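You operate a simulated robot arm through the tools that you are given. There is no shell and no other tool. Be economical: measure what you need, move in short steps, check, and stop when the job is done.

You are at the controls of a simulated two-armed robot. One attempt, no reset.

TASK
Brush the draw head clean, set its slider at 10 and stand it on the bench mat.
Fine: hold the head to brush it and to push the draw slider to the 10 mark; the sole brush goes back. Drop, topple and pinch nothing. Set down upright: sole brush. What is to be rubbed or washed off counts as gone when no trace of it is left.

The check looks at the end state, three seconds after you hand in, the way a careful person would. Anything else that was tipped, shoved, dropped, spilled or broken makes it a failure.

THE ROBOT
Two 7-joint arms with two-finger parallel grippers on one trunk, on a base that drives. Base frame: it is fixed to the floor where the robot stands at the start and does not move with it; the origin is under the middle of the robot, x ahead of it, y to its left, z up; the surface under the hand at the start is at about z = 0.86. Units: m, degrees, N and s.
The left shoulder is at the start at [0.071, 0.156, 1.08], the right one opposite. Places, roughly: bench mat [0.5, -0.1, 0.9]; draw slider [0.5, -0.4, 0.9]; wood head [1.5, -0.5, 1]; wood slider [1.4, -0.6, 0.9]. Payload 3.91 kg a hand.
The tool frame of a hand sits at the grasp point between the pads (the TCP): z along the fingers, y along the line on which they close. The tips reach 0.03 m beyond it. Largest opening 0.11 m; finger width 0.02, thickness 0.01; the body of the gripper, 0.048 by 0.112 m, starts 0.055 m behind the TCP.
Orientation is told as [roll, pitch, yaw] about the base's x, y, z axes, in that order, counted from this pose: with the fingers straight down and closing along the base's y, the tool's x points along the base's -x, its y along +y and its z along -z.

THE INTERFACE
- The arms move only by the tool nudge_tool. It takes "left_deltas", "right_deltas" or both (then of equal length, played together; a hand with none holds still); each is a list of rows, each a list of 6 numbers: the shift along the tool's x, y, z in mm, then the turn, a rotation vector about the tool's x, y, z in degrees. In form: [[x, y, z, ax, ay, az], ...]. A call has 1 to 12 rows; each row shifts and turns the commanded pose from where the row before left it, along the tool's axes as they then stand. "left_gripper" and "right_gripper" are, for a hand that has rows, the closure, from 0 (fully open) to 1 (shut), set as the call begins (left out, the last holds). A row lasts 0.2 s, in which the tool goes at most 0.05 m and 8.6 degrees; a call with a longer step from one row to the next is refused whole, and so is a gripper value outside its range. Where a pose cannot be reached the arm comes as near as it can. A force on the tool above 40 N (or 10 N above the force at the start of the call, whichever is more), or a blocked arm, ends the call early, and 0.2 s more pass. Each finger travels about 0.108 m/s and halts on what it meets, pressing with about 20 N; the grip force reading is that of the motor and also rises with nothing between the fingers. The clock runs only during rows and for 0.2 s after the last one: add rows that do not move to give the fingers time. It gives the time, the measured TCP pose, the force on the tool (base axes), the opening and the grip force at its end, in the units of the frame above (readings bear some noise), with the torque about the TCP (base axes, N m) and any sound that the robot's microphone picked up.
- Cameras (640 x 400 px; columns grow to the right, rows downward): "scene" is now at [0.1273, -0.0468, 1.3151]; the picture's right is [-0.53, -0.85, 0.00], its down [-0.43, 0.27, -0.86] and it looks along [0.73, -0.46, -0.51] (base axes); focal length 231 px, centre (320, 200). "left" rides on the left gripper at [0.072, -0.017, -0.103] in its tool frame; the picture's right is [0.23, 0.97, 0.00], its down [-0.76, 0.18, -0.62] and it looks along [-0.61, 0.14, 0.78] (tool axes); focal length 222 px, centre (320, 200). "right" rides on the right gripper at [0.072, 0.017, -0.103] in its tool frame; the picture's right is [-0.23, 0.97, 0.00], its down [-0.76, -0.18, -0.62] and it looks along [-0.61, -0.14, 0.78] (tool axes); focal length 222 px, centre (320, 200). There is no depth. A picture from a camera that has moved, and an enlarged one, comes with that camera's place and axes in the base frame and with its lens.
- capture(camera): a new picture of that camera. No time passes.
- raise_lower(by): slides the trunk up (or, below 0, down) by that many m; the arms and the scene camera ride with it, the base frame stays. It gives what a move gives, with no picture.
- roll_base(legs): drives the robot by 1 to 6 legs, each [ahead, left, turn to the left] in m, m and degrees, along the robot's own axes; the way and the turn of a leg run together, so that a leg with both is an arc; at most 1.5 m and 180 degrees a leg. The arms and the cameras ride along, it lands a little off, and it stops where it bumps. It gives what a move gives.
- turn_head(pan, tilt): turns the head with the scene camera to pan (to the left, within 86 degrees either way) and tilt (down, from -29 to 69), counted from straight ahead of the robot. It gives what a move gives.
- zoom(camera, box): a new picture of the part [left, top, right, bottom] of that camera's present view, enlarged. No time passes.
- finish_job(): hands the job in; it is judged then, once.

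Work in short steps. Places have to be worked out from the pictures, the camera data and where the tool is seen: move nearer, look again, correct. Check each grasp and each placing, and mend what went wrong. You have 120 turns and 92 pictures in all, those below and enlarged ones among them. Open the grippers and draw the arms clear of the work before you hand the job in, unless the task says otherwise; then end with one line.

The tools are called after "Emit:" by a JSON object that holds its "fn" and its "kwargs". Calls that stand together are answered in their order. nudge_tool: Moves the arms, as the interface text tells. Its arguments: {"type":"object","properties":{"left_deltas":{"type":"array","items":{"type":"array","items":{"type":"number"}}},"left_gripper":{"type":"number"},"right_deltas":{"type":"array","items":{"type":"array","items":{"type":"number"}}},"right_gripper":{"type":"number"}},"required":[]} The other tools are called the same way: raise_lower (by) slides the trunk up or down; roll_base (legs) drives the base; turn_head (pan, tilt) turns the head that bears the scene camera; capture (camera) takes a picture; zoom (camera, box) takes an enlarged picture of a part of a camera's view; finish_job () hands the job in.

At the start:

```text
time_s: 0.0
left_eef_pos: [0.916, -0.0426, 1.2228]
left_tool_rot: [0.0, 0.0, 0.1]
left_force: [-0.7, 1.1, 0.3]
left_wrist_torque: [0.02, -0.01, 0.02]
left_opening: 0.1097
left_finger_force: 0.0
right_eef_pos: [0.5042, -0.7289, 1.273]
right_tool_rot: [-0.1, 0.0, 0.0]
right_force: [-0.3, 0.0, 0.2]
right_wrist_torque: [0.02, 0.01, -0.01]
right_opening: 0.11
right_finger_force: 0.0
trunk travel left (down, up): [-0.525, 0.415]
robot x, y, heading: [-0.0015, -0.0045, -0.1]
head pan, tilt: [-32.3, 30.7]
```

scene: 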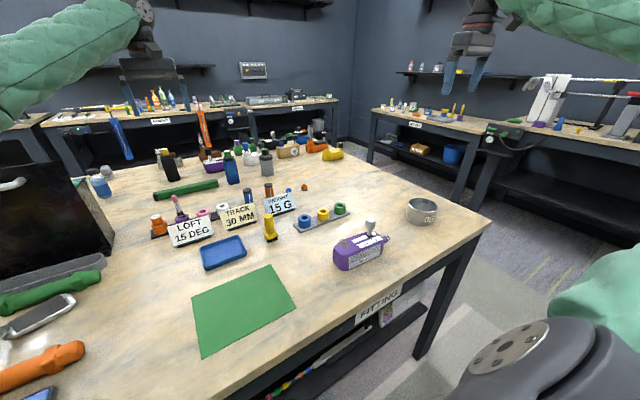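
right: 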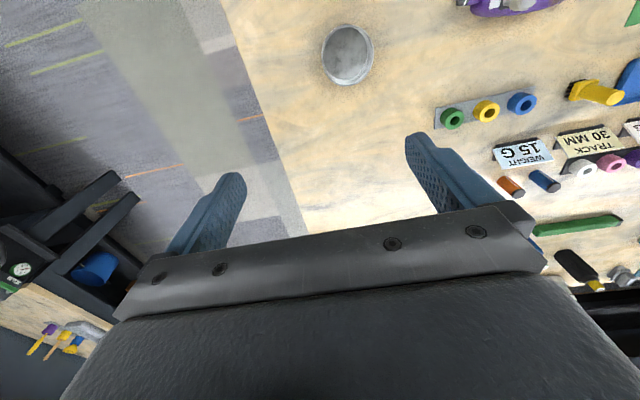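
left: 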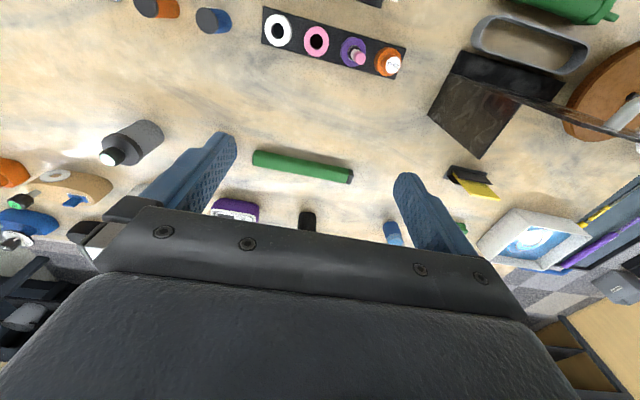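

The purple head near the front edge looks like the draw head, with a green mat and a yellow item standing nearby. I'll zoom in on these.

Emit:
{"fn": "zoom", "kwargs": {"camera": "scene", "box": [300, 180, 460, 280]}}

Emit:
{"fn": "zoom", "kwargs": {"camera": "scene", "box": [140, 170, 300, 280]}}

```text
4.00 times, centred on (380, 230) of scene
camera zoom: at [0.1273, -0.0468, 1.3151], right [-0.53, -0.85, 0.0], down [-0.43, 0.27, -0.86], along [0.73, -0.46, -0.51], focal length 923 px, centre (80, 80)
```

zoom: 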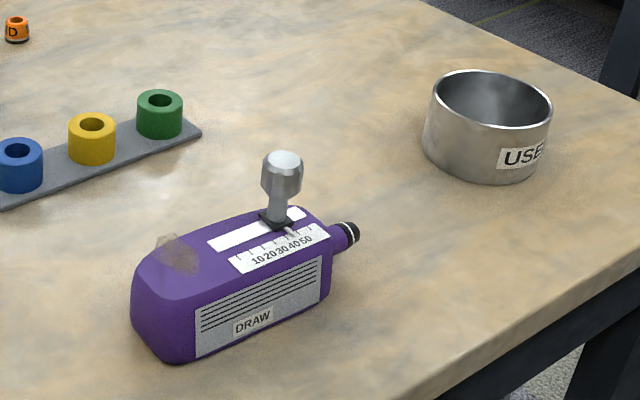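

```text
3.64 times, centred on (220, 225) of scene
camera zoom: at [0.1273, -0.0468, 1.3151], right [-0.53, -0.85, 0.0], down [-0.43, 0.27, -0.86], along [0.73, -0.46, -0.51], focal length 839 px, centre (684, 109)
```

zoom: 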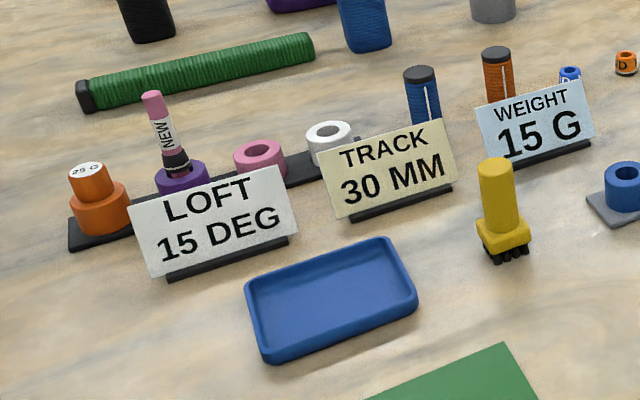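

The draw head is purple, lying along y at about x 0.44–0.5, y −0.32…−0.45. It has a brown smudge on its top at the toe end. The sole brush stands at about (0.65, −0.22). I'll turn the right hand so its fingers close along x and it can come at the head from its −y end.

Emit:
{"fn": "nudge_tool", "kwargs": {"right_deltas": [[0, 0, 0, 0, 0, 8.2], [0, 0, 0, 0, 0, 8.2], [0, 0, 0, 0, 0, 8.2], [0, 0, 0, 0, 0, 8.2], [0, 0, 0, 0, 0, 8.2], [0, 0, 0, 0, 0, 8.2], [0, 0, 0, 0, 0, 8.2], [0, 0, 0, 0, 0, 8.2], [0, 0, 0, 0, 0, 8.2], [0, 0, 0, 0, 0, 8.2], [0, 0, 0, 0, 0, 8.0]]}}

Emit:
{"fn": "capture", "kwargs": {"camera": "right"}}

```text
time_s: 2.4
left_eef_pos: [0.9177, -0.044, 1.2223]
left_tool_rot: [0.0, -0.1, 0.2]
left_force: [0.3, -0.8, -0.3]
left_wrist_torque: [-0.04, 0.01, 0.01]
left_opening: 0.1102
left_finger_force: 0.0
right_eef_pos: [0.5034, -0.73, 1.2746]
right_tool_rot: [-0.2, 0.0, -90.0]
right_force: [-0.2, 0.0, -1.2]
right_wrist_torque: [0.01, 0.03, 0.0]
right_opening: 0.11
right_finger_force: 0.0
trunk travel left (down, up): [-0.525, 0.415]
robot x, y, heading: [0.0014, 0.0025, 0.0]
head pan, tilt: [-32.3, 30.7]
```

```text
86 pictures are left
camera right: at [0.5215, -0.6573, 1.3765], right [0.97, -0.23, 0.0], down [-0.18, -0.76, 0.62], along [-0.14, -0.61, -0.78], focal length 222 px, centre (320, 200)
```

right: 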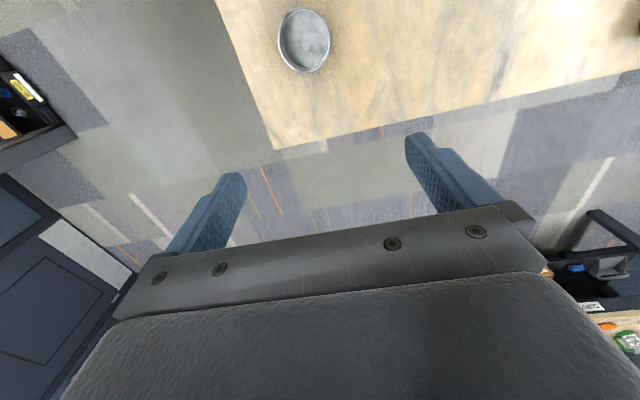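

The yaw works and the steel "USED" tin sits at about (0.49, −0.68), so I'll approach tilted 45° from above. Next I shift toward the head and tilt.

Emit:
{"fn": "nudge_tool", "kwargs": {"right_deltas": [[33, -5, 10, 0, 0, 0], [33, -5, 10, 0, 0, 0], [33, -5, 10, 0, 0, 0], [33, -5, 10, 0, 0, 0], [33, -5, 10, 0, 0, 0], [0, 0, 0, 0, 7.5, 0], [0, 0, 0, 0, 7.5, 0], [0, 0, 0, 0, 7.5, 0], [0, 0, 0, 0, 7.5, 0], [0, 0, 0, 0, 7.5, 0], [0, 0, 0, 0, 7.5, 0]]}}

Emit:
{"fn": "capture", "kwargs": {"camera": "right"}}

```text
time_s: 4.8
left_eef_pos: [0.9172, -0.0443, 1.2238]
left_tool_rot: [0.1, 0.0, 0.2]
left_force: [0.0, -0.7, 0.9]
left_wrist_torque: [0.05, -0.02, 0.0]
left_opening: 0.1101
left_finger_force: 0.2
right_eef_pos: [0.4793, -0.5646, 1.2241]
right_tool_rot: [0.0, 45.1, -90.0]
right_force: [0.0, -0.4, 0.8]
right_wrist_torque: [-0.02, -0.01, -0.02]
right_opening: 0.1102
right_finger_force: 0.3
trunk travel left (down, up): [-0.525, 0.415]
robot x, y, heading: [-0.0004, 0.0004, -0.1]
head pan, tilt: [-32.3, 30.7]
```

```text
85 pictures are left
camera right: at [0.4965, -0.5876, 1.3468], right [0.97, -0.16, -0.16], down [-0.18, -0.98, -0.1], along [-0.14, 0.13, -0.98], focal length 222 px, centre (320, 200)
```

right: 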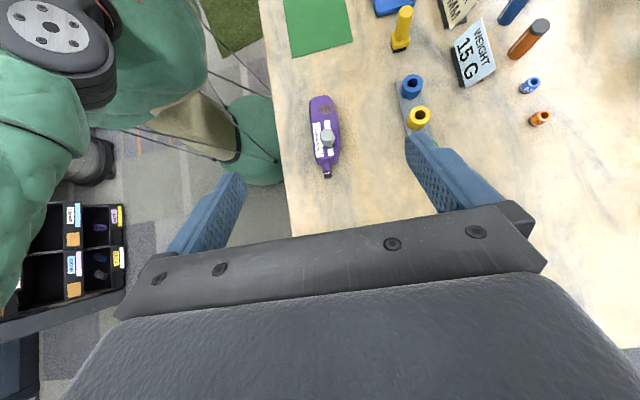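

The tilted view gives a near top-down look at the head. I'll zoom in for its size, orientation and scale.

Emit:
{"fn": "zoom", "kwargs": {"camera": "right", "box": [280, 85, 376, 190]}}

```text
3.81 times, centred on (328, 138) of right
camera zoom: at [0.4965, -0.5876, 1.3468], right [0.97, -0.16, -0.16], down [-0.18, -0.98, -0.1], along [-0.14, 0.13, -0.98], focal length 846 px, centre (290, 438)
```

zoom: 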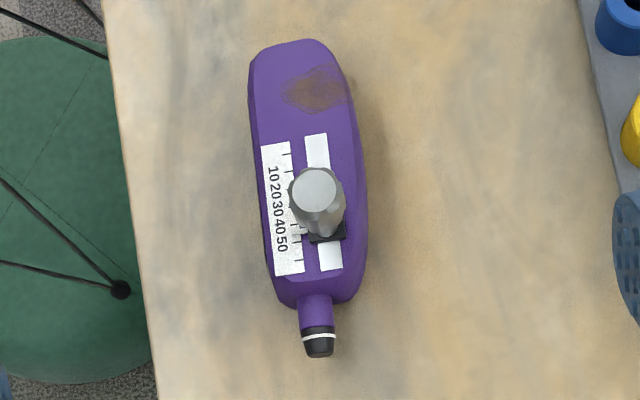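

The head is about 0.057 m wide and 0.15 m long, with its axis about 4° off +y and the knob at about (0.471, −0.429). I move the right hand to a pre-grasp 0.12 m back along its approach line and then look.

Emit:
{"fn": "nudge_tool", "kwargs": {"right_deltas": [[-23.7, -3.4, 33.8, 0, 0, 0], [-23.7, -3.4, 33.8, 0, 0, 0], [-23.7, -3.4, 33.8, 0, 0, 0], [-23.7, -3.4, 33.8, 0, 0, 0], [-23.7, -3.4, 33.8, 0, 0, 0], [-23.7, -3.4, 33.8, 0, 0, 0], [0, 0, 0, -2.83, 0, 2.83]]}}

Emit:
{"fn": "capture", "kwargs": {"camera": "right"}}

Emit:
{"fn": "capture", "kwargs": {"camera": "scene"}}

```text
time_s: 6.4
left_eef_pos: [0.9162, -0.0425, 1.2237]
left_tool_rot: [0.0, 0.1, 0.1]
left_force: [0.2, -0.5, 0.7]
left_wrist_torque: [0.01, 0.01, 0.01]
left_opening: 0.1099
left_finger_force: 0.1
right_eef_pos: [0.4573, -0.5224, 0.9794]
right_tool_rot: [0.1, 45.0, -93.9]
right_force: [0.3, 0.9, -0.5]
right_wrist_torque: [0.03, -0.02, -0.02]
right_opening: 0.11
right_finger_force: 0.0
trunk travel left (down, up): [-0.525, 0.415]
robot x, y, heading: [0.0006, -0.0021, 0.1]
head pan, tilt: [-32.3, 30.7]
```

```text
83 pictures are left
camera right: at [0.4731, -0.544, 1.1035], right [0.96, -0.23, -0.16], down [-0.24, -0.96, -0.1], along [-0.13, 0.13, -0.98], focal length 222 px, centre (320, 200)
```

right: 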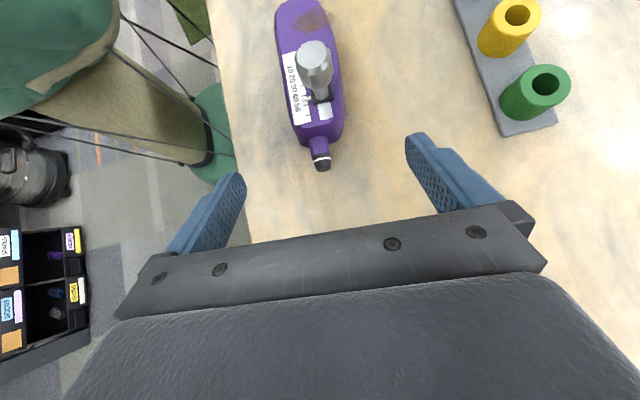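

```text
82 pictures are left
camera scene: at [0.1264, -0.0461, 1.3153], right [-0.53, -0.85, 0.0], down [-0.43, 0.27, -0.86], along [0.73, -0.46, -0.51], focal length 231 px, centre (320, 200)
```

scene: 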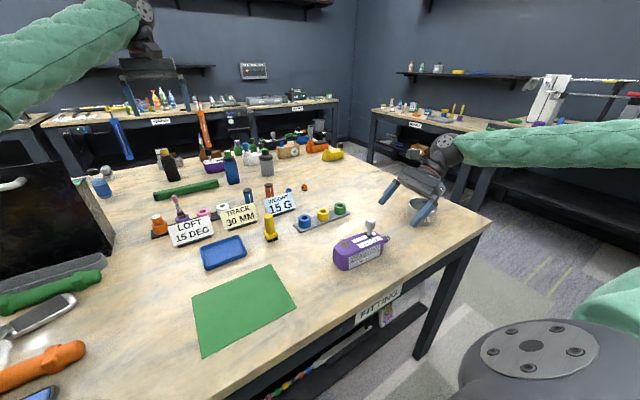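

The hand is clear of the tin. I'll zoom in on the head from here to refine its position and read the scale.

Emit:
{"fn": "zoom", "kwargs": {"camera": "right", "box": [260, 0, 380, 180]}}

```text
2.22 times, centred on (320, 90) of right
camera zoom: at [0.4731, -0.544, 1.1035], right [0.96, -0.23, -0.16], down [-0.24, -0.96, -0.1], along [-0.13, 0.13, -0.98], focal length 494 px, centre (320, 444)
```

zoom: 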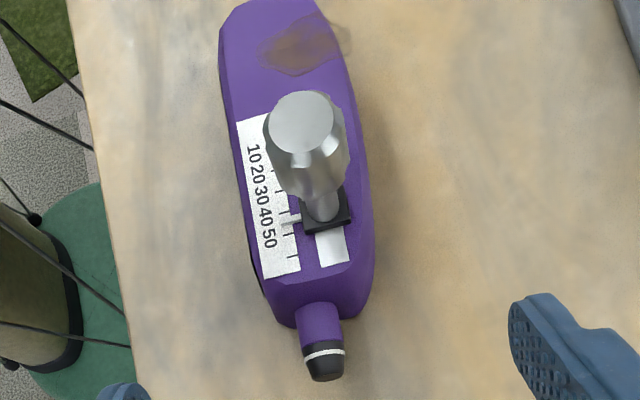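

I'll zoom in tightly on the scale from both cameras to understand the ticks and the pointer.

Emit:
{"fn": "zoom", "kwargs": {"camera": "scene", "box": [345, 225, 391, 255]}}

Emit:
{"fn": "zoom", "kwargs": {"camera": "right", "box": [276, 40, 344, 130]}}

```text
13.33 times, centred on (368, 240) of scene
camera zoom: at [0.1264, -0.0461, 1.3153], right [-0.53, -0.85, 0.0], down [-0.43, 0.27, -0.86], along [0.73, -0.46, -0.51], focal length 3077 px, centre (-320, -333)
```

zoom: 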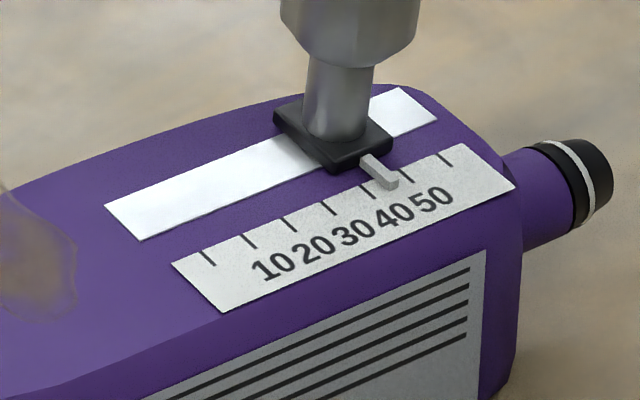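

```text
4.44 times, centred on (310, 85) of right
camera zoom: at [0.4731, -0.544, 1.1035], right [0.96, -0.23, -0.16], down [-0.24, -0.96, -0.1], along [-0.13, 0.13, -0.98], focal length 987 px, centre (364, 711)
```

zoom: 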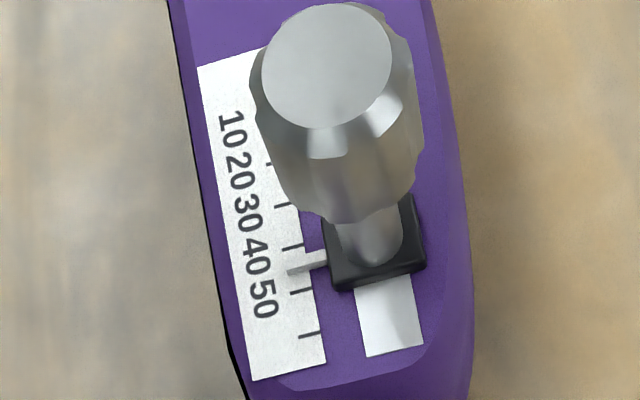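

The scale has ticks every 10 from 0 to 60, with 10 being the second tick from the toe end and the pointer at about 44, so it needs about 30 mm of travel. I advance most of the way to the grasp and check.

Emit:
{"fn": "nudge_tool", "kwargs": {"right_deltas": [[0, 0, 30, 0, 0, 0], [0, 0, 30, 0, 0, 0], [2, 0, 25, 0, 0, 0]]}}

Emit:
{"fn": "capture", "kwargs": {"camera": "right"}}

Emit:
{"fn": "zoom", "kwargs": {"camera": "scene", "box": [320, 180, 448, 280]}}

```text
time_s: 7.2
left_eef_pos: [0.9183, -0.0445, 1.222]
left_tool_rot: [0.0, 0.2, 0.1]
left_force: [0.4, 0.1, -0.8]
left_wrist_torque: [0.01, 0.01, -0.03]
left_opening: 0.1099
left_finger_force: 0.1
right_eef_pos: [0.4633, -0.4612, 0.9218]
right_tool_rot: [-0.1, 45.0, -94.1]
right_force: [-0.6, 0.7, 0.3]
right_wrist_torque: [0.0, 0.02, 0.03]
right_opening: 0.11
right_finger_force: 0.1
trunk travel left (down, up): [-0.525, 0.415]
robot x, y, heading: [0.0, 0.0016, -0.3]
head pan, tilt: [-32.3, 30.7]
```

```text
78 pictures are left
camera right: at [0.4786, -0.4844, 1.0448], right [0.96, -0.23, -0.16], down [-0.25, -0.96, -0.1], along [-0.13, 0.13, -0.98], focal length 222 px, centre (320, 200)
```

right: 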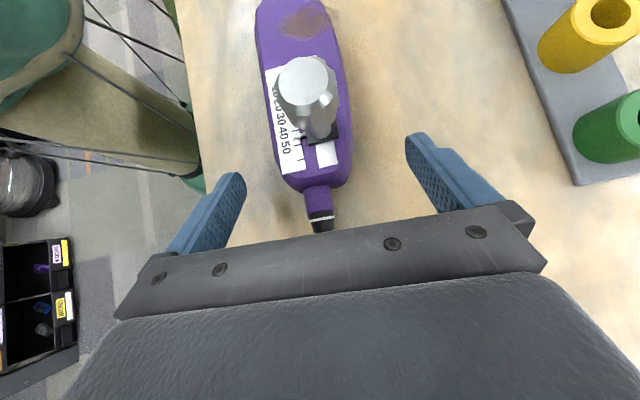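

```text
4.00 times, centred on (384, 230) of scene
camera zoom: at [0.1276, -0.047, 1.3151], right [-0.53, -0.85, 0.0], down [-0.43, 0.27, -0.86], along [0.73, -0.46, -0.51], focal length 923 px, centre (64, 80)
```

zoom: 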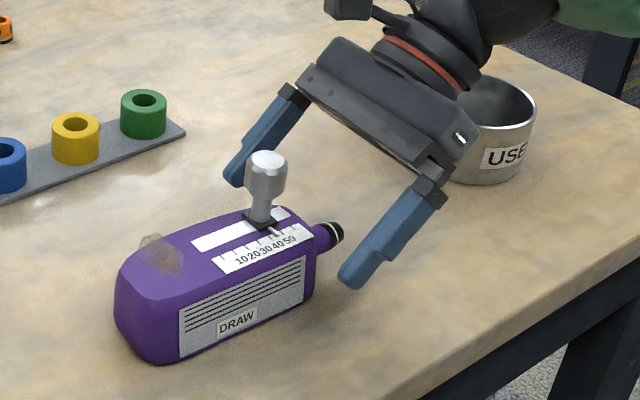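

The fingers straddle the head. The head's centreline is about 5 mm to −x of my hand, so I correct sideways and by 2° of yaw while advancing to the grasp depth.

Emit:
{"fn": "nudge_tool", "kwargs": {"right_deltas": [[0, -5, 10, -1.4, 0, 1.4], [0, 0, 12, 0, 0, 0], [0, 0, 12, 0, 0, 0]]}}

Emit:
{"fn": "capture", "kwargs": {"camera": "right"}}

Emit:
{"fn": "zoom", "kwargs": {"camera": "scene", "box": [320, 180, 448, 280]}}

```text
time_s: 8.0
left_eef_pos: [0.9186, -0.0437, 1.2234]
left_tool_rot: [0.0, 0.0, 0.0]
left_force: [-0.6, 1.3, 0.5]
left_wrist_torque: [0.0, -0.03, -0.02]
left_opening: 0.1101
left_finger_force: 0.0
right_eef_pos: [0.4596, -0.4368, 0.8964]
right_tool_rot: [-0.1, 44.9, -96.0]
right_force: [0.8, 0.4, 0.5]
right_wrist_torque: [0.0, -0.02, -0.01]
right_opening: 0.1097
right_finger_force: 0.1
trunk travel left (down, up): [-0.525, 0.415]
robot x, y, heading: [0.0001, 0.0, 0.0]
head pan, tilt: [-32.3, 30.7]
```

```text
76 pictures are left
camera right: at [0.4749, -0.4602, 1.0205], right [0.95, -0.26, -0.16], down [-0.28, -0.96, -0.1], along [-0.13, 0.14, -0.98], focal length 222 px, centre (320, 200)
```

right: 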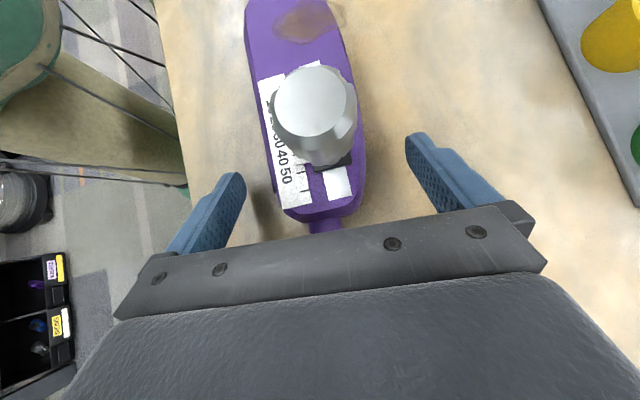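

```text
4.00 times, centred on (384, 230) of scene
camera zoom: at [0.1274, -0.0469, 1.3151], right [-0.53, -0.85, 0.0], down [-0.43, 0.27, -0.86], along [0.73, -0.46, -0.51], focal length 923 px, centre (64, 80)
```

zoom: 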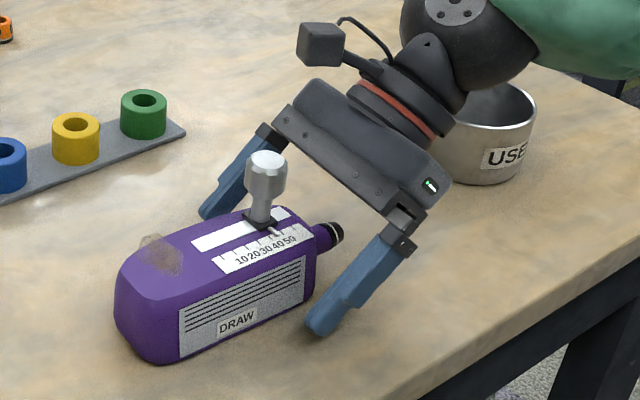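

The grasp line is within about 3 mm of the head's centre. I shift 3 mm and close the right gripper on the head.

Emit:
{"fn": "nudge_tool", "kwargs": {"right_deltas": [[0, -3, 2, 0, 0, 0]]}}

Emit:
{"fn": "nudge_tool", "kwargs": {"right_deltas": [[0, 0, 0, 0, 0, 0], [0, 0, 0, 0, 0, 0], [0, 0, 0, 0, 0, 0]], "right_gripper": 1}}

Emit:
{"fn": "zoom", "kwargs": {"camera": "scene", "box": [320, 180, 448, 280]}}

Emit:
{"fn": "capture", "kwargs": {"camera": "right"}}

```text
time_s: 8.4
left_eef_pos: [0.9184, -0.0444, 1.2224]
left_tool_rot: [0.0, 0.0, 0.2]
left_force: [0.5, 0.3, 0.6]
left_wrist_torque: [-0.01, -0.02, -0.01]
left_opening: 0.1102
left_finger_force: 0.0
right_eef_pos: [0.4565, -0.4347, 0.8948]
right_tool_rot: [0.0, 45.0, -95.9]
right_force: [-0.6, 0.6, -0.2]
right_wrist_torque: [0.01, 0.0, -0.02]
right_opening: 0.11
right_finger_force: 0.1
trunk travel left (down, up): [-0.525, 0.415]
robot x, y, heading: [-0.001, -0.0006, 0.1]
head pan, tilt: [-32.3, 30.7]
```

```text
time_s: 9.2
left_eef_pos: [0.9172, -0.0434, 1.2228]
left_tool_rot: [-0.1, -0.1, 0.0]
left_force: [-0.1, 0.4, 1.0]
left_wrist_torque: [0.02, -0.01, 0.0]
left_opening: 0.1101
left_finger_force: 0.0
right_eef_pos: [0.4582, -0.4339, 0.896]
right_tool_rot: [0.0, 45.0, -96.0]
right_force: [0.8, -0.8, 0.8]
right_wrist_torque: [0.05, 0.05, -0.04]
right_opening: 0.0572
right_finger_force: 19.9
trunk travel left (down, up): [-0.525, 0.415]
robot x, y, heading: [0.0, -0.0024, -0.2]
head pan, tilt: [-32.3, 30.7]
```

```text
4.00 times, centred on (384, 230) of scene
camera zoom: at [0.1273, -0.0468, 1.3151], right [-0.53, -0.85, 0.0], down [-0.43, 0.27, -0.86], along [0.73, -0.46, -0.51], focal length 923 px, centre (64, 80)
```

zoom: 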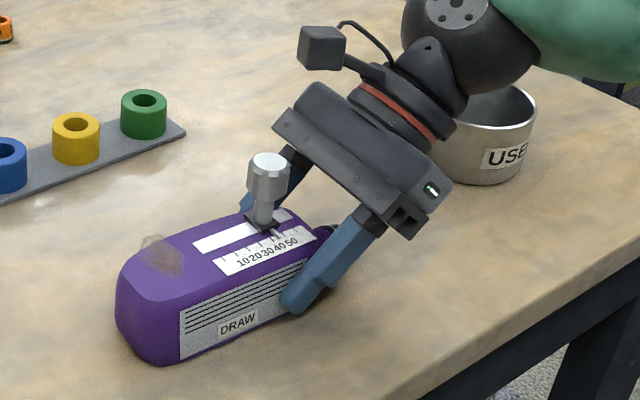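

```text
73 pictures are left
camera right: at [0.4724, -0.4584, 1.0196], right [0.95, -0.26, -0.16], down [-0.28, -0.96, -0.1], along [-0.13, 0.14, -0.98], focal length 222 px, centre (320, 200)
```

right: 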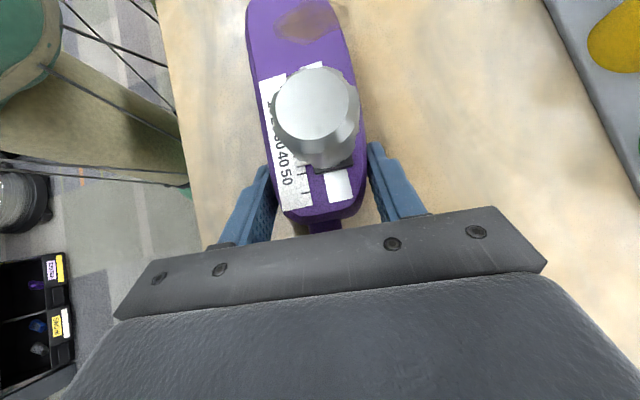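

The head is gripped (opening 0.057, 20 N). Next I send the left hand above the yellow brush at about (0.65, −0.22), staying high.

Emit:
{"fn": "nudge_tool", "kwargs": {"left_deltas": [[38, -25, 10, 0, 0, 0], [38, -25, 10, 0, 0, 0], [38, -25, 10, 0, 0, 0], [38, -25, 10, 0, 0, 0], [38, -25, 10, 0, 0, 0], [38, -25, 10, 0, 0, 0], [38, -25, 10, 0, 0, 0]]}}

Emit:
{"fn": "capture", "kwargs": {"camera": "left"}}

Emit:
{"fn": "capture", "kwargs": {"camera": "scene"}}

```text
time_s: 10.8
left_eef_pos: [0.6521, -0.2192, 1.1542]
left_tool_rot: [0.1, 0.1, 0.1]
left_force: [-0.4, 0.4, 0.3]
left_wrist_torque: [0.01, -0.04, -0.01]
left_opening: 0.11
left_finger_force: 0.1
right_eef_pos: [0.4571, -0.4333, 0.8959]
right_tool_rot: [0.0, 45.1, -95.9]
right_force: [0.0, -1.5, 1.1]
right_wrist_torque: [-0.06, 0.12, 0.03]
right_opening: 0.0573
right_finger_force: 19.6
trunk travel left (down, up): [-0.525, 0.415]
robot x, y, heading: [-0.0007, 0.0017, 0.0]
head pan, tilt: [-32.3, 30.7]
```

```text
72 pictures are left
camera left: at [0.5787, -0.2377, 1.2557], right [-0.23, 0.97, 0.0], down [0.76, 0.18, 0.62], along [0.61, 0.14, -0.78], focal length 222 px, centre (320, 200)
```

left: 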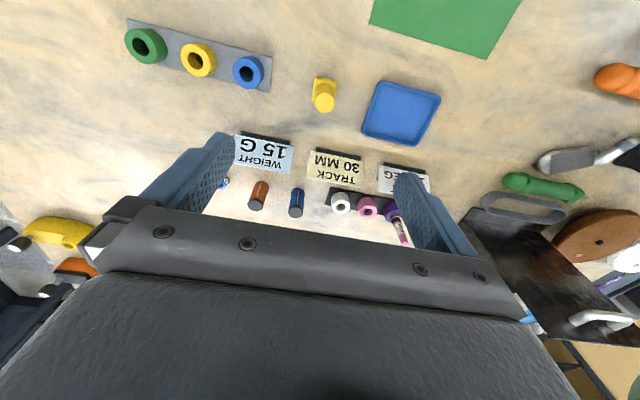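

```text
71 pictures are left
camera scene: at [0.1267, -0.0473, 1.3153], right [-0.53, -0.85, 0.0], down [-0.43, 0.27, -0.86], along [0.73, -0.46, -0.51], focal length 231 px, centre (320, 200)
```

scene: 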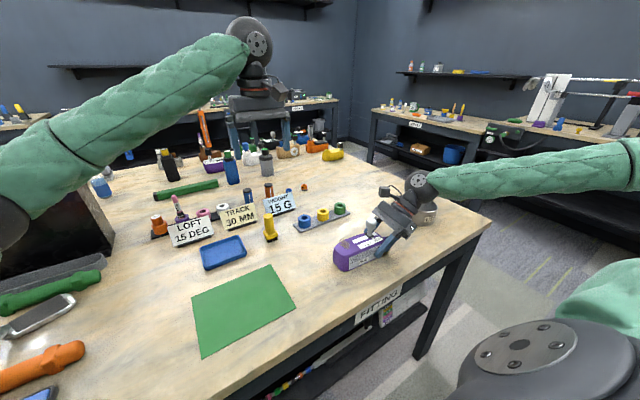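

The brush is at about (0.656, −0.216) with its handle top near z 0.943. I descend to 0.975 with the gripper partly closed to stay clear of the tray and ring rack, then check.

Emit:
{"fn": "nudge_tool", "kwargs": {"left_deltas": [[-4, 3, 45, 0, 0, 0], [0, 0, 45, 0, 0, 0], [0, 0, 45, 0, 0, 0], [0, 0, 35, 0, 0, 0]], "left_gripper": 0.35}}

Emit:
{"fn": "capture", "kwargs": {"camera": "left"}}

Emit:
{"fn": "zoom", "kwargs": {"camera": "scene", "box": [200, 160, 328, 260]}}

```text
time_s: 11.8
left_eef_pos: [0.655, -0.2152, 0.9829]
left_tool_rot: [0.0, -0.1, 0.0]
left_force: [0.4, -0.2, -0.2]
left_wrist_torque: [-0.01, -0.02, 0.0]
left_opening: 0.0713
left_finger_force: 0.2
right_eef_pos: [0.4573, -0.4342, 0.8974]
right_tool_rot: [0.0, 45.0, -96.1]
right_force: [0.5, 1.6, 1.3]
right_wrist_torque: [0.01, 0.05, -0.03]
right_opening: 0.0574
right_finger_force: 20.1
trunk travel left (down, up): [-0.525, 0.415]
robot x, y, heading: [0.0012, 0.0004, 0.1]
head pan, tilt: [-32.3, 30.7]
```

```text
70 pictures are left
camera left: at [0.5827, -0.2338, 1.0844], right [-0.23, 0.97, 0.0], down [0.76, 0.18, 0.62], along [0.61, 0.14, -0.78], focal length 222 px, centre (320, 200)
```

left: 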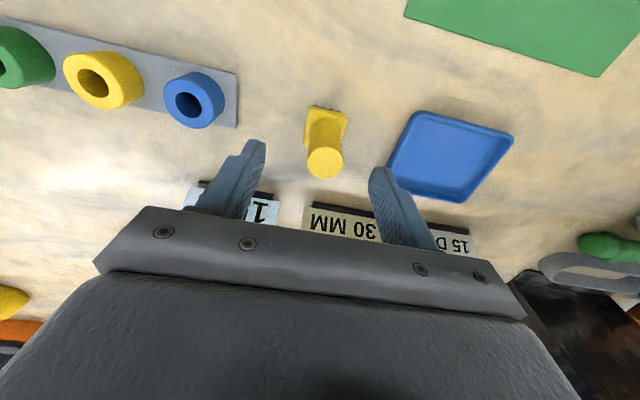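

```text
4.00 times, centred on (264, 210) of scene
camera zoom: at [0.1272, -0.0467, 1.3153], right [-0.53, -0.85, 0.0], down [-0.43, 0.27, -0.86], along [0.73, -0.46, -0.51], focal length 923 px, centre (544, 160)
```

zoom: 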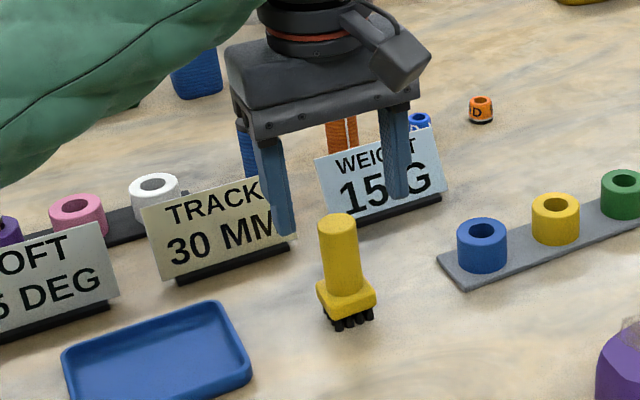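

The brush top lies about 3 mm off my finger centre. I correct that, descend to z about 0.925 and close on the handle.

Emit:
{"fn": "nudge_tool", "kwargs": {"left_deltas": [[-3, 2.5, 28, 0, 0, 0], [0, 0, 28, 0, 0, 0], [0, 0, 0, 0, 0, 0]]}}

Emit:
{"fn": "capture", "kwargs": {"camera": "left"}}

Emit:
{"fn": "zoom", "kwargs": {"camera": "scene", "box": [200, 160, 328, 260]}}

```text
time_s: 12.6
left_eef_pos: [0.6588, -0.2162, 0.9327]
left_tool_rot: [0.1, -0.4, 0.0]
left_force: [-0.5, 0.4, -0.2]
left_wrist_torque: [-0.02, 0.03, -0.02]
left_opening: 0.0712
left_finger_force: 0.0
right_eef_pos: [0.4556, -0.436, 0.8974]
right_tool_rot: [0.1, 45.1, -95.9]
right_force: [0.0, 0.0, -0.6]
right_wrist_torque: [-0.08, 0.01, -0.01]
right_opening: 0.0573
right_finger_force: 20.1
trunk travel left (down, up): [-0.525, 0.415]
robot x, y, heading: [0.001, -0.0015, -0.0]
head pan, tilt: [-32.3, 30.7]
```

```text
68 pictures are left
camera left: at [0.5854, -0.2336, 1.0346], right [-0.23, 0.97, 0.0], down [0.76, 0.18, 0.63], along [0.61, 0.14, -0.78], focal length 222 px, centre (320, 200)
```

left: 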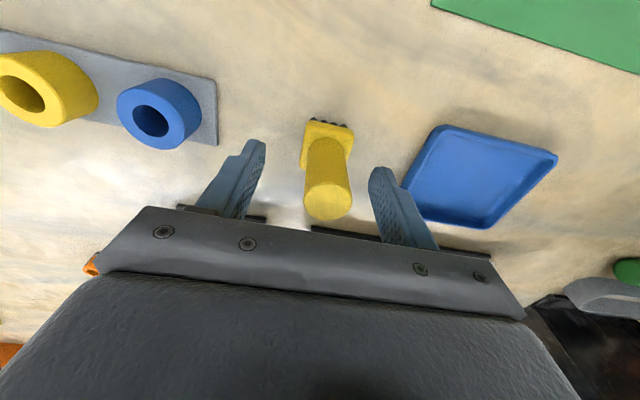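

```text
4.00 times, centred on (264, 210) of scene
camera zoom: at [0.1261, -0.0495, 1.317], right [-0.53, -0.85, 0.0], down [-0.43, 0.27, -0.86], along [0.73, -0.46, -0.51], focal length 923 px, centre (544, 160)
```

zoom: 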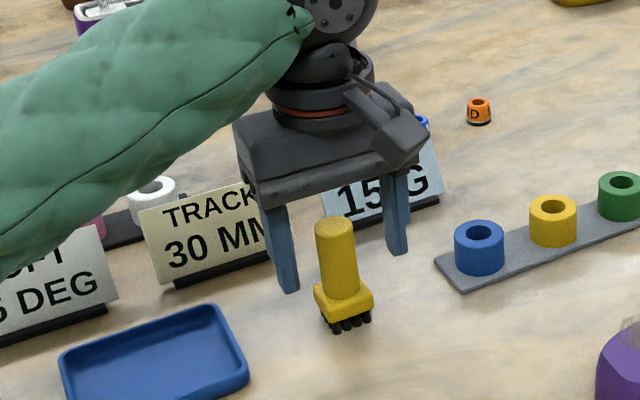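

The hand is about 3.5 mm to −y of the handle and a bit high. I correct that and check the settled pose before closing.

Emit:
{"fn": "nudge_tool", "kwargs": {"left_deltas": [[0, 3.5, 5, 0, 0, 0], [0, 0, 0, 0, 0, 0], [0, 0, 0, 0, 0, 0]], "left_gripper": 0.6}}

Emit:
{"fn": "capture", "kwargs": {"camera": "left"}}

```text
time_s: 13.4
left_eef_pos: [0.6584, -0.2149, 0.9314]
left_tool_rot: [0.3, -0.8, -0.1]
left_force: [-0.8, 0.2, 0.6]
left_wrist_torque: [-0.03, 0.02, -0.03]
left_opening: 0.0438
left_finger_force: 0.1
right_eef_pos: [0.4549, -0.4377, 0.8956]
right_tool_rot: [0.2, 45.4, -95.9]
right_force: [-0.4, -1.1, 1.8]
right_wrist_torque: [-0.11, 0.18, 0.05]
right_opening: 0.057
right_finger_force: 20.2
trunk travel left (down, up): [-0.525, 0.415]
robot x, y, heading: [0.002, 0.0027, 0.1]
head pan, tilt: [-32.3, 30.7]
```

```text
66 pictures are left
camera left: at [0.5839, -0.2325, 1.0324], right [-0.23, 0.97, 0.0], down [0.75, 0.17, 0.64], along [0.62, 0.14, -0.77], focal length 222 px, centre (320, 200)
```

left: 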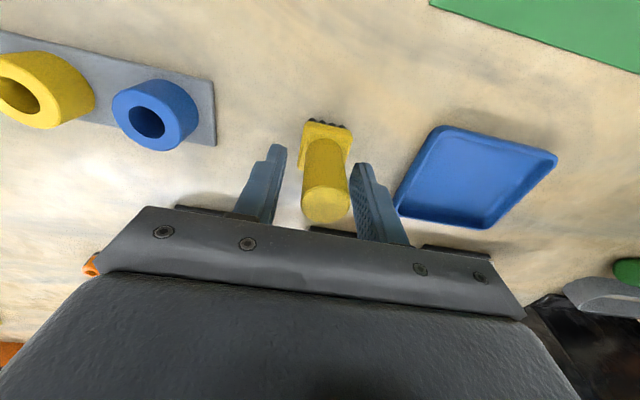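

The left hand isn't reaching its commanded height, and the right hand's pose drifts slightly too. I suspect the left elbow is touching something, so I check the scene.

Emit:
{"fn": "capture", "kwargs": {"camera": "scene"}}

```text
65 pictures are left
camera scene: at [0.1244, -0.052, 1.3161], right [-0.54, -0.84, -0.01], down [-0.43, 0.28, -0.86], along [0.73, -0.46, -0.51], focal length 231 px, centre (320, 200)
```

scene: 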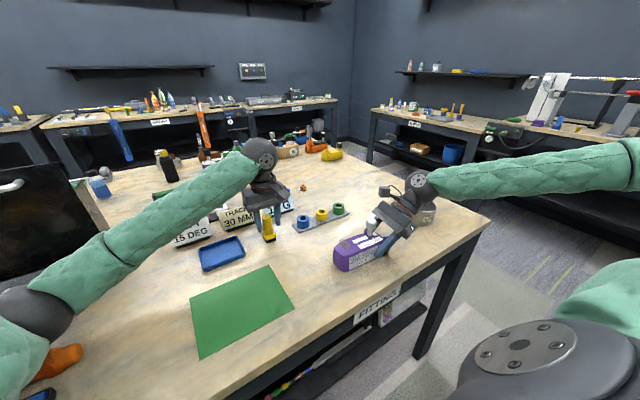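

The left elbow is low over the orange grips at the bench's left. I open the fingers and raise the left hand straight up to relieve it, then see whether anything there moved.

Emit:
{"fn": "nudge_tool", "kwargs": {"left_deltas": [[0, 0, -10, 0, 0, 0], [0, 0, -30, 0, 0, 0], [0, 0, -40, 0, 0, 0], [0, 0, -45, 0, 0, 0]], "left_gripper": 0.35}}

Emit:
{"fn": "turn_head", "kwargs": {"pan": 30, "tilt": 45}}

Emit:
{"fn": "capture", "kwargs": {"camera": "scene"}}

```text
time_s: 14.4
left_eef_pos: [0.6579, -0.2108, 1.0456]
left_tool_rot: [0.0, 0.1, 0.0]
left_force: [0.2, 0.2, -0.7]
left_wrist_torque: [0.01, -0.02, 0.01]
left_opening: 0.0716
left_finger_force: 0.0
right_eef_pos: [0.4567, -0.4338, 0.8939]
right_tool_rot: [-0.1, 45.0, -96.0]
right_force: [0.3, -0.6, -1.9]
right_wrist_torque: [-0.07, 0.04, 0.0]
right_opening: 0.0572
right_finger_force: 20.6
trunk travel left (down, up): [-0.525, 0.415]
robot x, y, heading: [-0.0018, -0.0009, -0.2]
head pan, tilt: [-32.3, 30.7]
```

```text
time_s: 15.7
left_eef_pos: [0.6585, -0.209, 1.0461]
left_tool_rot: [-0.1, -0.1, 0.0]
left_force: [-0.7, 0.3, -0.1]
left_wrist_torque: [0.0, 0.0, -0.04]
left_opening: 0.0713
left_finger_force: 0.0
right_eef_pos: [0.4593, -0.4353, 0.8959]
right_tool_rot: [0.0, 45.1, -96.1]
right_force: [0.1, 0.4, -0.5]
right_wrist_torque: [-0.12, 0.0, -0.01]
right_opening: 0.0575
right_finger_force: 20.2
trunk travel left (down, up): [-0.525, 0.415]
robot x, y, heading: [-0.001, 0.0035, 0.1]
head pan, tilt: [30.0, 45.0]
```

```text
64 pictures are left
camera scene: at [0.1215, 0.0419, 1.2936], right [0.5, -0.87, 0.0], down [-0.61, -0.35, -0.71], along [0.61, 0.35, -0.71], focal length 231 px, centre (320, 200)
```

scene: 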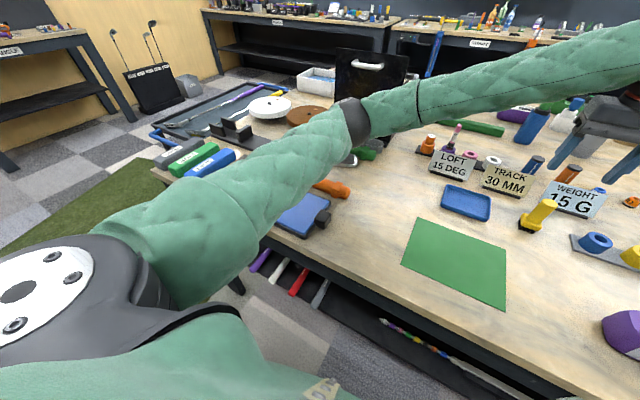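

Nothing on the left appears displaced. I'll raise the trunk so the elbows ride higher. This also lifts the gripped head, which I then carry to the mat and work on there while holding it.

Emit:
{"fn": "raise_lower", "kwargs": {"by": 0.04}}

Emit:
{"fn": "turn_head", "kwargs": {"pan": -25, "tilt": 38}}

Emit:
{"fn": "capture", "kwargs": {"camera": "scene"}}

```text
time_s: 16.6
left_eef_pos: [0.6567, -0.2083, 1.0876]
left_tool_rot: [0.0, 0.0, 0.0]
left_force: [0.1, 0.3, -0.8]
left_wrist_torque: [-0.02, -0.01, -0.01]
left_opening: 0.0717
left_finger_force: 0.1
right_eef_pos: [0.4569, -0.4336, 0.9377]
right_tool_rot: [0.2, 45.0, -95.8]
right_force: [-1.3, -2.4, 22.9]
right_wrist_torque: [0.51, 0.04, 0.06]
right_opening: 0.024
right_finger_force: 20.2
trunk travel left (down, up): [-0.565, 0.375]
robot x, y, heading: [-0.001, 0.0002, -0.0]
head pan, tilt: [30.0, 45.0]
```

```text
time_s: 17.8
left_eef_pos: [0.6574, -0.2082, 1.0874]
left_tool_rot: [0.0, -0.1, 0.2]
left_force: [0.6, -0.3, -0.4]
left_wrist_torque: [0.03, 0.04, 0.03]
left_opening: 0.0713
left_finger_force: 0.0
right_eef_pos: [0.4567, -0.4344, 0.9372]
right_tool_rot: [0.2, 45.0, -95.8]
right_force: [2.2, -9.8, 47.3]
right_wrist_torque: [0.52, -0.21, -0.1]
right_opening: 0.0244
right_finger_force: 19.7
trunk travel left (down, up): [-0.565, 0.375]
robot x, y, heading: [0.002, 0.0028, -0.2]
head pan, tilt: [-25.0, 38.0]
```

```text
63 pictures are left
camera scene: at [0.1273, -0.034, 1.3443], right [-0.42, -0.91, 0.0], down [-0.56, 0.26, -0.79], along [0.72, -0.33, -0.61], focal length 231 px, centre (320, 200)
```

scene: 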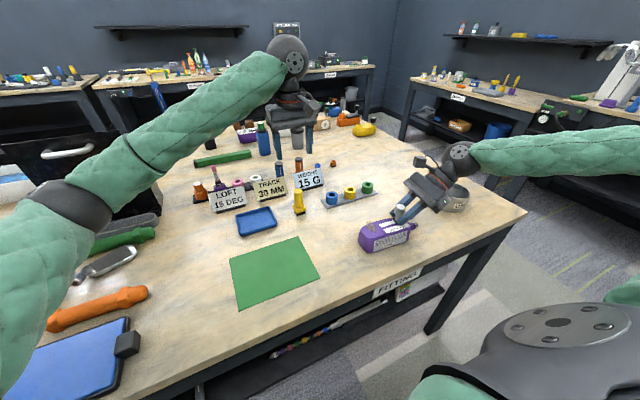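

The fingers slipped: the opening is 0.024 and there's a high force, possibly on the knob. I zoom to see what they're holding.

Emit:
{"fn": "zoom", "kwargs": {"camera": "scene", "box": [340, 165, 484, 265]}}

Emit:
{"fn": "capture", "kwargs": {"camera": "right"}}

```text
4.00 times, centred on (412, 215) of scene
camera zoom: at [0.1273, -0.034, 1.3443], right [-0.42, -0.91, 0.0], down [-0.56, 0.26, -0.79], along [0.72, -0.33, -0.61], focal length 923 px, centre (-48, 140)
```

zoom: 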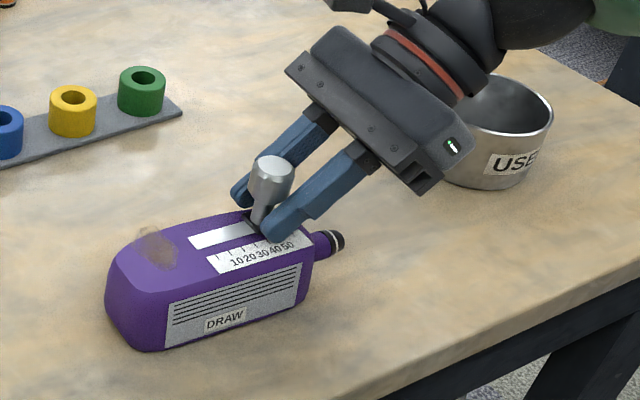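

```text
61 pictures are left
camera right: at [0.4711, -0.4578, 1.0616], right [0.95, -0.26, -0.16], down [-0.28, -0.96, -0.1], along [-0.13, 0.14, -0.98], focal length 222 px, centre (320, 200)
```

right: 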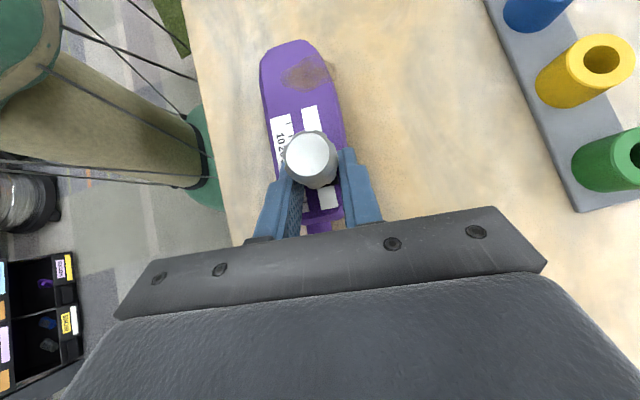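

The fingers slid up the head's sides and are now squeezing the knob stem. The head itself is still flat on the bench. I open the right gripper at once and inspect.

Emit:
{"fn": "nudge_tool", "kwargs": {"right_deltas": [[0, 0, 0, 0, 0, 0], [0, 0, 0, 0, 0, 0], [0, 0, 0, 0, 0, 0]], "right_gripper": 0.2}}

Emit:
{"fn": "zoom", "kwargs": {"camera": "scene", "box": [340, 165, 484, 265]}}

```text
time_s: 18.6
left_eef_pos: [0.6581, -0.2068, 1.0877]
left_tool_rot: [-0.1, 0.0, 0.1]
left_force: [0.2, 0.4, -1.0]
left_wrist_torque: [-0.03, 0.0, 0.03]
left_opening: 0.0714
left_finger_force: 0.1
right_eef_pos: [0.4566, -0.4331, 0.9376]
right_tool_rot: [0.2, 45.0, -95.9]
right_force: [17.5, 5.0, 51.1]
right_wrist_torque: [1.05, 1.58, -0.54]
right_opening: 0.0793
right_finger_force: 0.0
trunk travel left (down, up): [-0.565, 0.375]
robot x, y, heading: [0.0001, -0.0017, 0.1]
head pan, tilt: [-25.0, 38.0]
```

```text
4.00 times, centred on (412, 215) of scene
camera zoom: at [0.1286, -0.0325, 1.3442], right [-0.42, -0.91, 0.0], down [-0.56, 0.26, -0.79], along [0.71, -0.33, -0.61], focal length 923 px, centre (-48, 140)
```

zoom: 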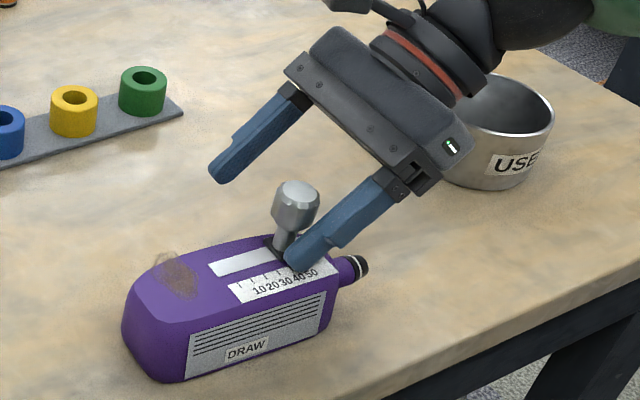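

The head shifted about 2 cm toward me, and the near fingertip is pressing on its top. I raise the right hand straight up off it.

Emit:
{"fn": "nudge_tool", "kwargs": {"right_deltas": [[7, 0, -7, 0, 0, 0], [14, 0, -14, 0, 0, 0], [28, 0, -28, 0, 0, 0]]}}

Emit:
{"fn": "zoom", "kwargs": {"camera": "scene", "box": [340, 165, 484, 265]}}

Emit:
{"fn": "capture", "kwargs": {"camera": "right"}}

```text
time_s: 19.4
left_eef_pos: [0.6575, -0.2097, 1.0867]
left_tool_rot: [0.0, 0.0, 0.1]
left_force: [-0.4, 0.4, 0.2]
left_wrist_torque: [0.0, 0.01, 0.02]
left_opening: 0.0714
left_finger_force: 0.1
right_eef_pos: [0.4582, -0.4358, 1.0036]
right_tool_rot: [-0.1, 45.1, -96.1]
right_force: [0.0, 0.5, 0.7]
right_wrist_torque: [-0.01, 0.01, -0.03]
right_opening: 0.088
right_finger_force: 0.0
trunk travel left (down, up): [-0.565, 0.375]
robot x, y, heading: [0.0009, 0.0, 0.0]
head pan, tilt: [-25.0, 38.0]
```

```text
4.00 times, centred on (412, 215) of scene
camera zoom: at [0.1287, -0.035, 1.3437], right [-0.42, -0.91, 0.0], down [-0.56, 0.26, -0.79], along [0.71, -0.33, -0.62], focal length 923 px, centre (-48, 140)
```

zoom: 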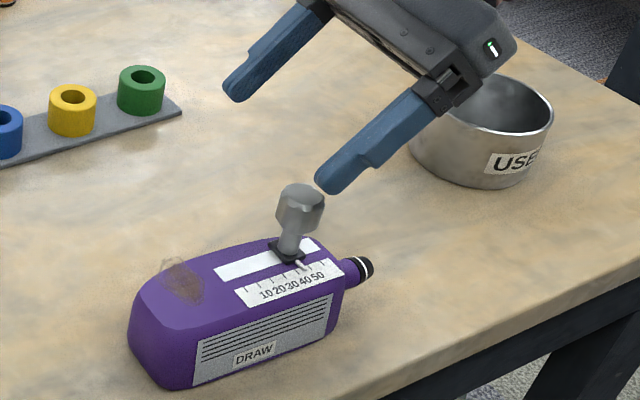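

```text
58 pictures are left
camera right: at [0.4726, -0.4587, 1.1285], right [0.95, -0.26, -0.16], down [-0.28, -0.96, -0.1], along [-0.13, 0.14, -0.98], focal length 222 px, centre (320, 200)
```

right: 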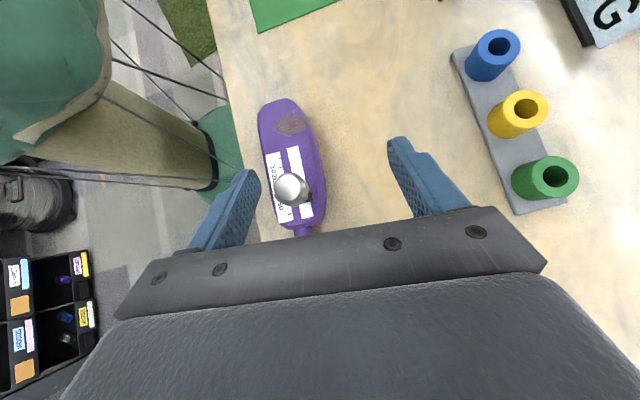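

The head is upright and undamaged, at about (0.424, −0.38), 2–3 cm from the bench edge. Both arms are free, so I raise the trunk more and back the base up 0.1 m so the elbows stay high and extended.

Emit:
{"fn": "raise_lower", "kwargs": {"by": 0.13}}

Emit:
{"fn": "roll_base", "kwargs": {"legs": [[-0.1, 0, 0]]}}

Emit:
{"fn": "capture", "kwargs": {"camera": "scene"}}

```text
time_s: 21.0
left_eef_pos: [0.6594, -0.2093, 1.2163]
left_tool_rot: [0.1, 0.0, 0.2]
left_force: [0.5, 0.4, -0.1]
left_wrist_torque: [0.02, 0.01, -0.03]
left_opening: 0.0714
left_finger_force: 0.1
right_eef_pos: [0.4589, -0.4365, 1.1354]
right_tool_rot: [-0.1, 44.9, -95.9]
right_force: [-0.3, 0.1, -0.1]
right_wrist_torque: [-0.01, -0.02, 0.01]
right_opening: 0.0882
right_finger_force: 0.0
trunk travel left (down, up): [-0.695, 0.245]
robot x, y, heading: [0.0002, 0.0025, 0.2]
head pan, tilt: [-25.0, 38.0]
```

```text
time_s: 22.1
left_eef_pos: [0.5565, -0.2094, 1.2178]
left_tool_rot: [0.0, 0.0, 0.1]
left_force: [0.1, -1.1, -0.7]
left_wrist_torque: [-0.01, -0.03, -0.02]
left_opening: 0.0716
left_finger_force: 0.0
right_eef_pos: [0.3567, -0.4341, 1.1351]
right_tool_rot: [0.1, 45.0, -95.9]
right_force: [0.1, -0.9, 0.1]
right_wrist_torque: [0.03, -0.03, -0.01]
right_opening: 0.0883
right_finger_force: 0.2
trunk travel left (down, up): [-0.695, 0.245]
robot x, y, heading: [-0.0996, -0.0004, 0.2]
head pan, tilt: [-25.0, 38.0]
```

```text
57 pictures are left
camera scene: at [0.0273, -0.0355, 1.4739], right [-0.42, -0.91, 0.0], down [-0.56, 0.26, -0.79], along [0.71, -0.33, -0.62], focal length 231 px, centre (320, 200)
```

scene: 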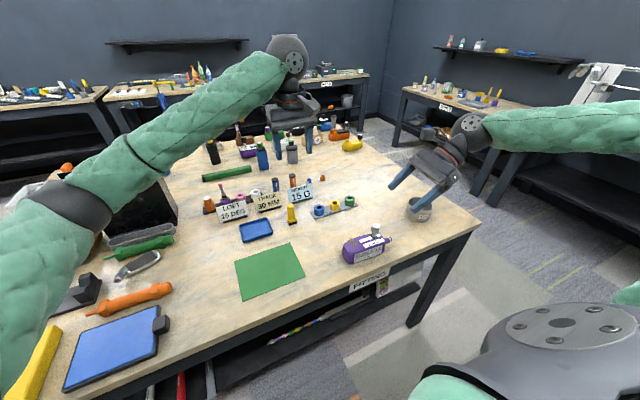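

All looks well. I bring the right hand back to a pre-grasp behind the heel at the head's new place and look.

Emit:
{"fn": "nudge_tool", "kwargs": {"right_deltas": [[-39, 13.7, 20.9, -2.1, 0, 2.1], [-39, 13.7, 20.9, 0, 0, 0], [-39, 13.7, 20.9, 0, 0, 0], [-39, 13.7, 20.9, 0, 0, 0]], "right_gripper": 0}}

Emit:
{"fn": "capture", "kwargs": {"camera": "right"}}

```text
time_s: 23.1
left_eef_pos: [0.5596, -0.2106, 1.216]
left_tool_rot: [0.1, 0.1, 0.1]
left_force: [0.1, 0.9, 0.6]
left_wrist_torque: [0.05, 0.05, -0.01]
left_opening: 0.0714
left_finger_force: 0.1
right_eef_pos: [0.4047, -0.4951, 0.9654]
right_tool_rot: [0.0, 45.0, -98.9]
right_force: [-0.3, -0.5, -0.4]
right_wrist_torque: [0.04, -0.02, -0.01]
right_opening: 0.11
right_finger_force: 0.0
trunk travel left (down, up): [-0.695, 0.245]
robot x, y, heading: [-0.1011, 0.0001, 0.1]
head pan, tilt: [-25.0, 38.0]
```

```text
56 pictures are left
camera right: at [0.4193, -0.5197, 1.0884], right [0.94, -0.31, -0.16], down [-0.33, -0.94, -0.1], along [-0.12, 0.15, -0.98], focal length 222 px, centre (320, 200)
```

right: 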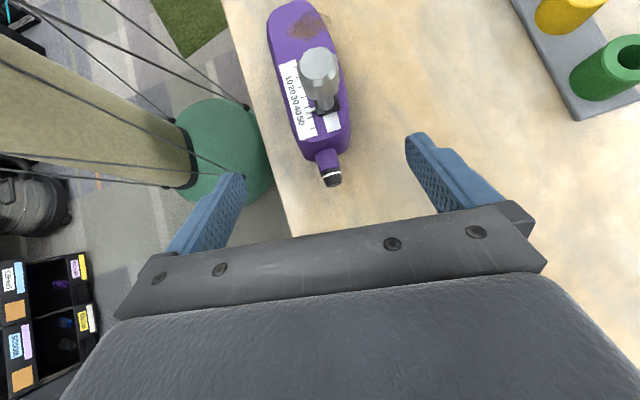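

Alignment looks right (sideways offset under 1 mm). I advance 102 mm along the fingers to the grip point.

Emit:
{"fn": "nudge_tool", "kwargs": {"right_deltas": [[0, 0.7, 30, 0, 0, 0], [0, 0, 30, 0, 0, 0], [1, 0, 25, 0, 0, 0], [0, 0, 17, 0, 0, 0], [0, 0, 0, 0, 0, 0]]}}

Emit:
{"fn": "capture", "kwargs": {"camera": "right"}}

Emit:
{"fn": "zoom", "kwargs": {"camera": "scene", "box": [320, 180, 464, 280]}}

```text
time_s: 24.3
left_eef_pos: [0.5584, -0.2085, 1.2167]
left_tool_rot: [0.0, 0.0, 0.1]
left_force: [-0.4, 0.5, -0.4]
left_wrist_torque: [-0.03, -0.01, -0.03]
left_opening: 0.0713
left_finger_force: 0.0
right_eef_pos: [0.417, -0.4215, 0.8938]
right_tool_rot: [0.0, 44.9, -98.9]
right_force: [-0.2, -0.3, 1.2]
right_wrist_torque: [-0.05, 0.0, -0.05]
right_opening: 0.1097
right_finger_force: 0.0
trunk travel left (down, up): [-0.695, 0.245]
robot x, y, heading: [-0.0999, -0.0054, -0.1]
head pan, tilt: [-25.0, 38.0]
```

```text
55 pictures are left
camera right: at [0.4306, -0.4454, 1.0179], right [0.94, -0.31, -0.16], down [-0.33, -0.94, -0.1], along [-0.12, 0.14, -0.98], focal length 222 px, centre (320, 200)
```

right: 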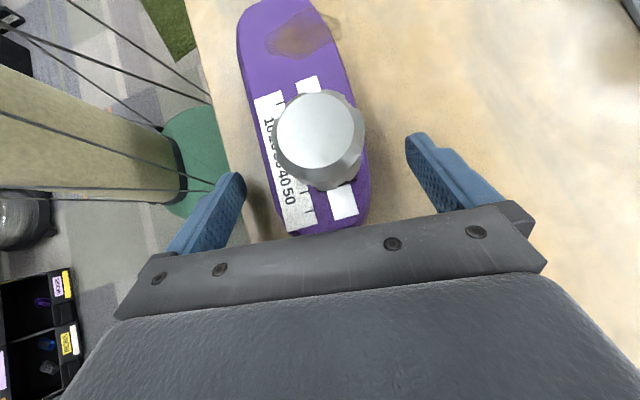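

```text
4.00 times, centred on (392, 230) of scene
camera zoom: at [0.0282, -0.0349, 1.4739], right [-0.42, -0.91, 0.0], down [-0.56, 0.26, -0.79], along [0.71, -0.33, -0.62], focal length 923 px, centre (32, 80)
```

zoom: 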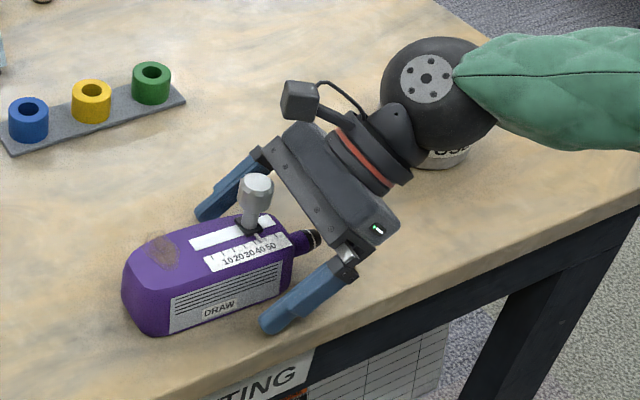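

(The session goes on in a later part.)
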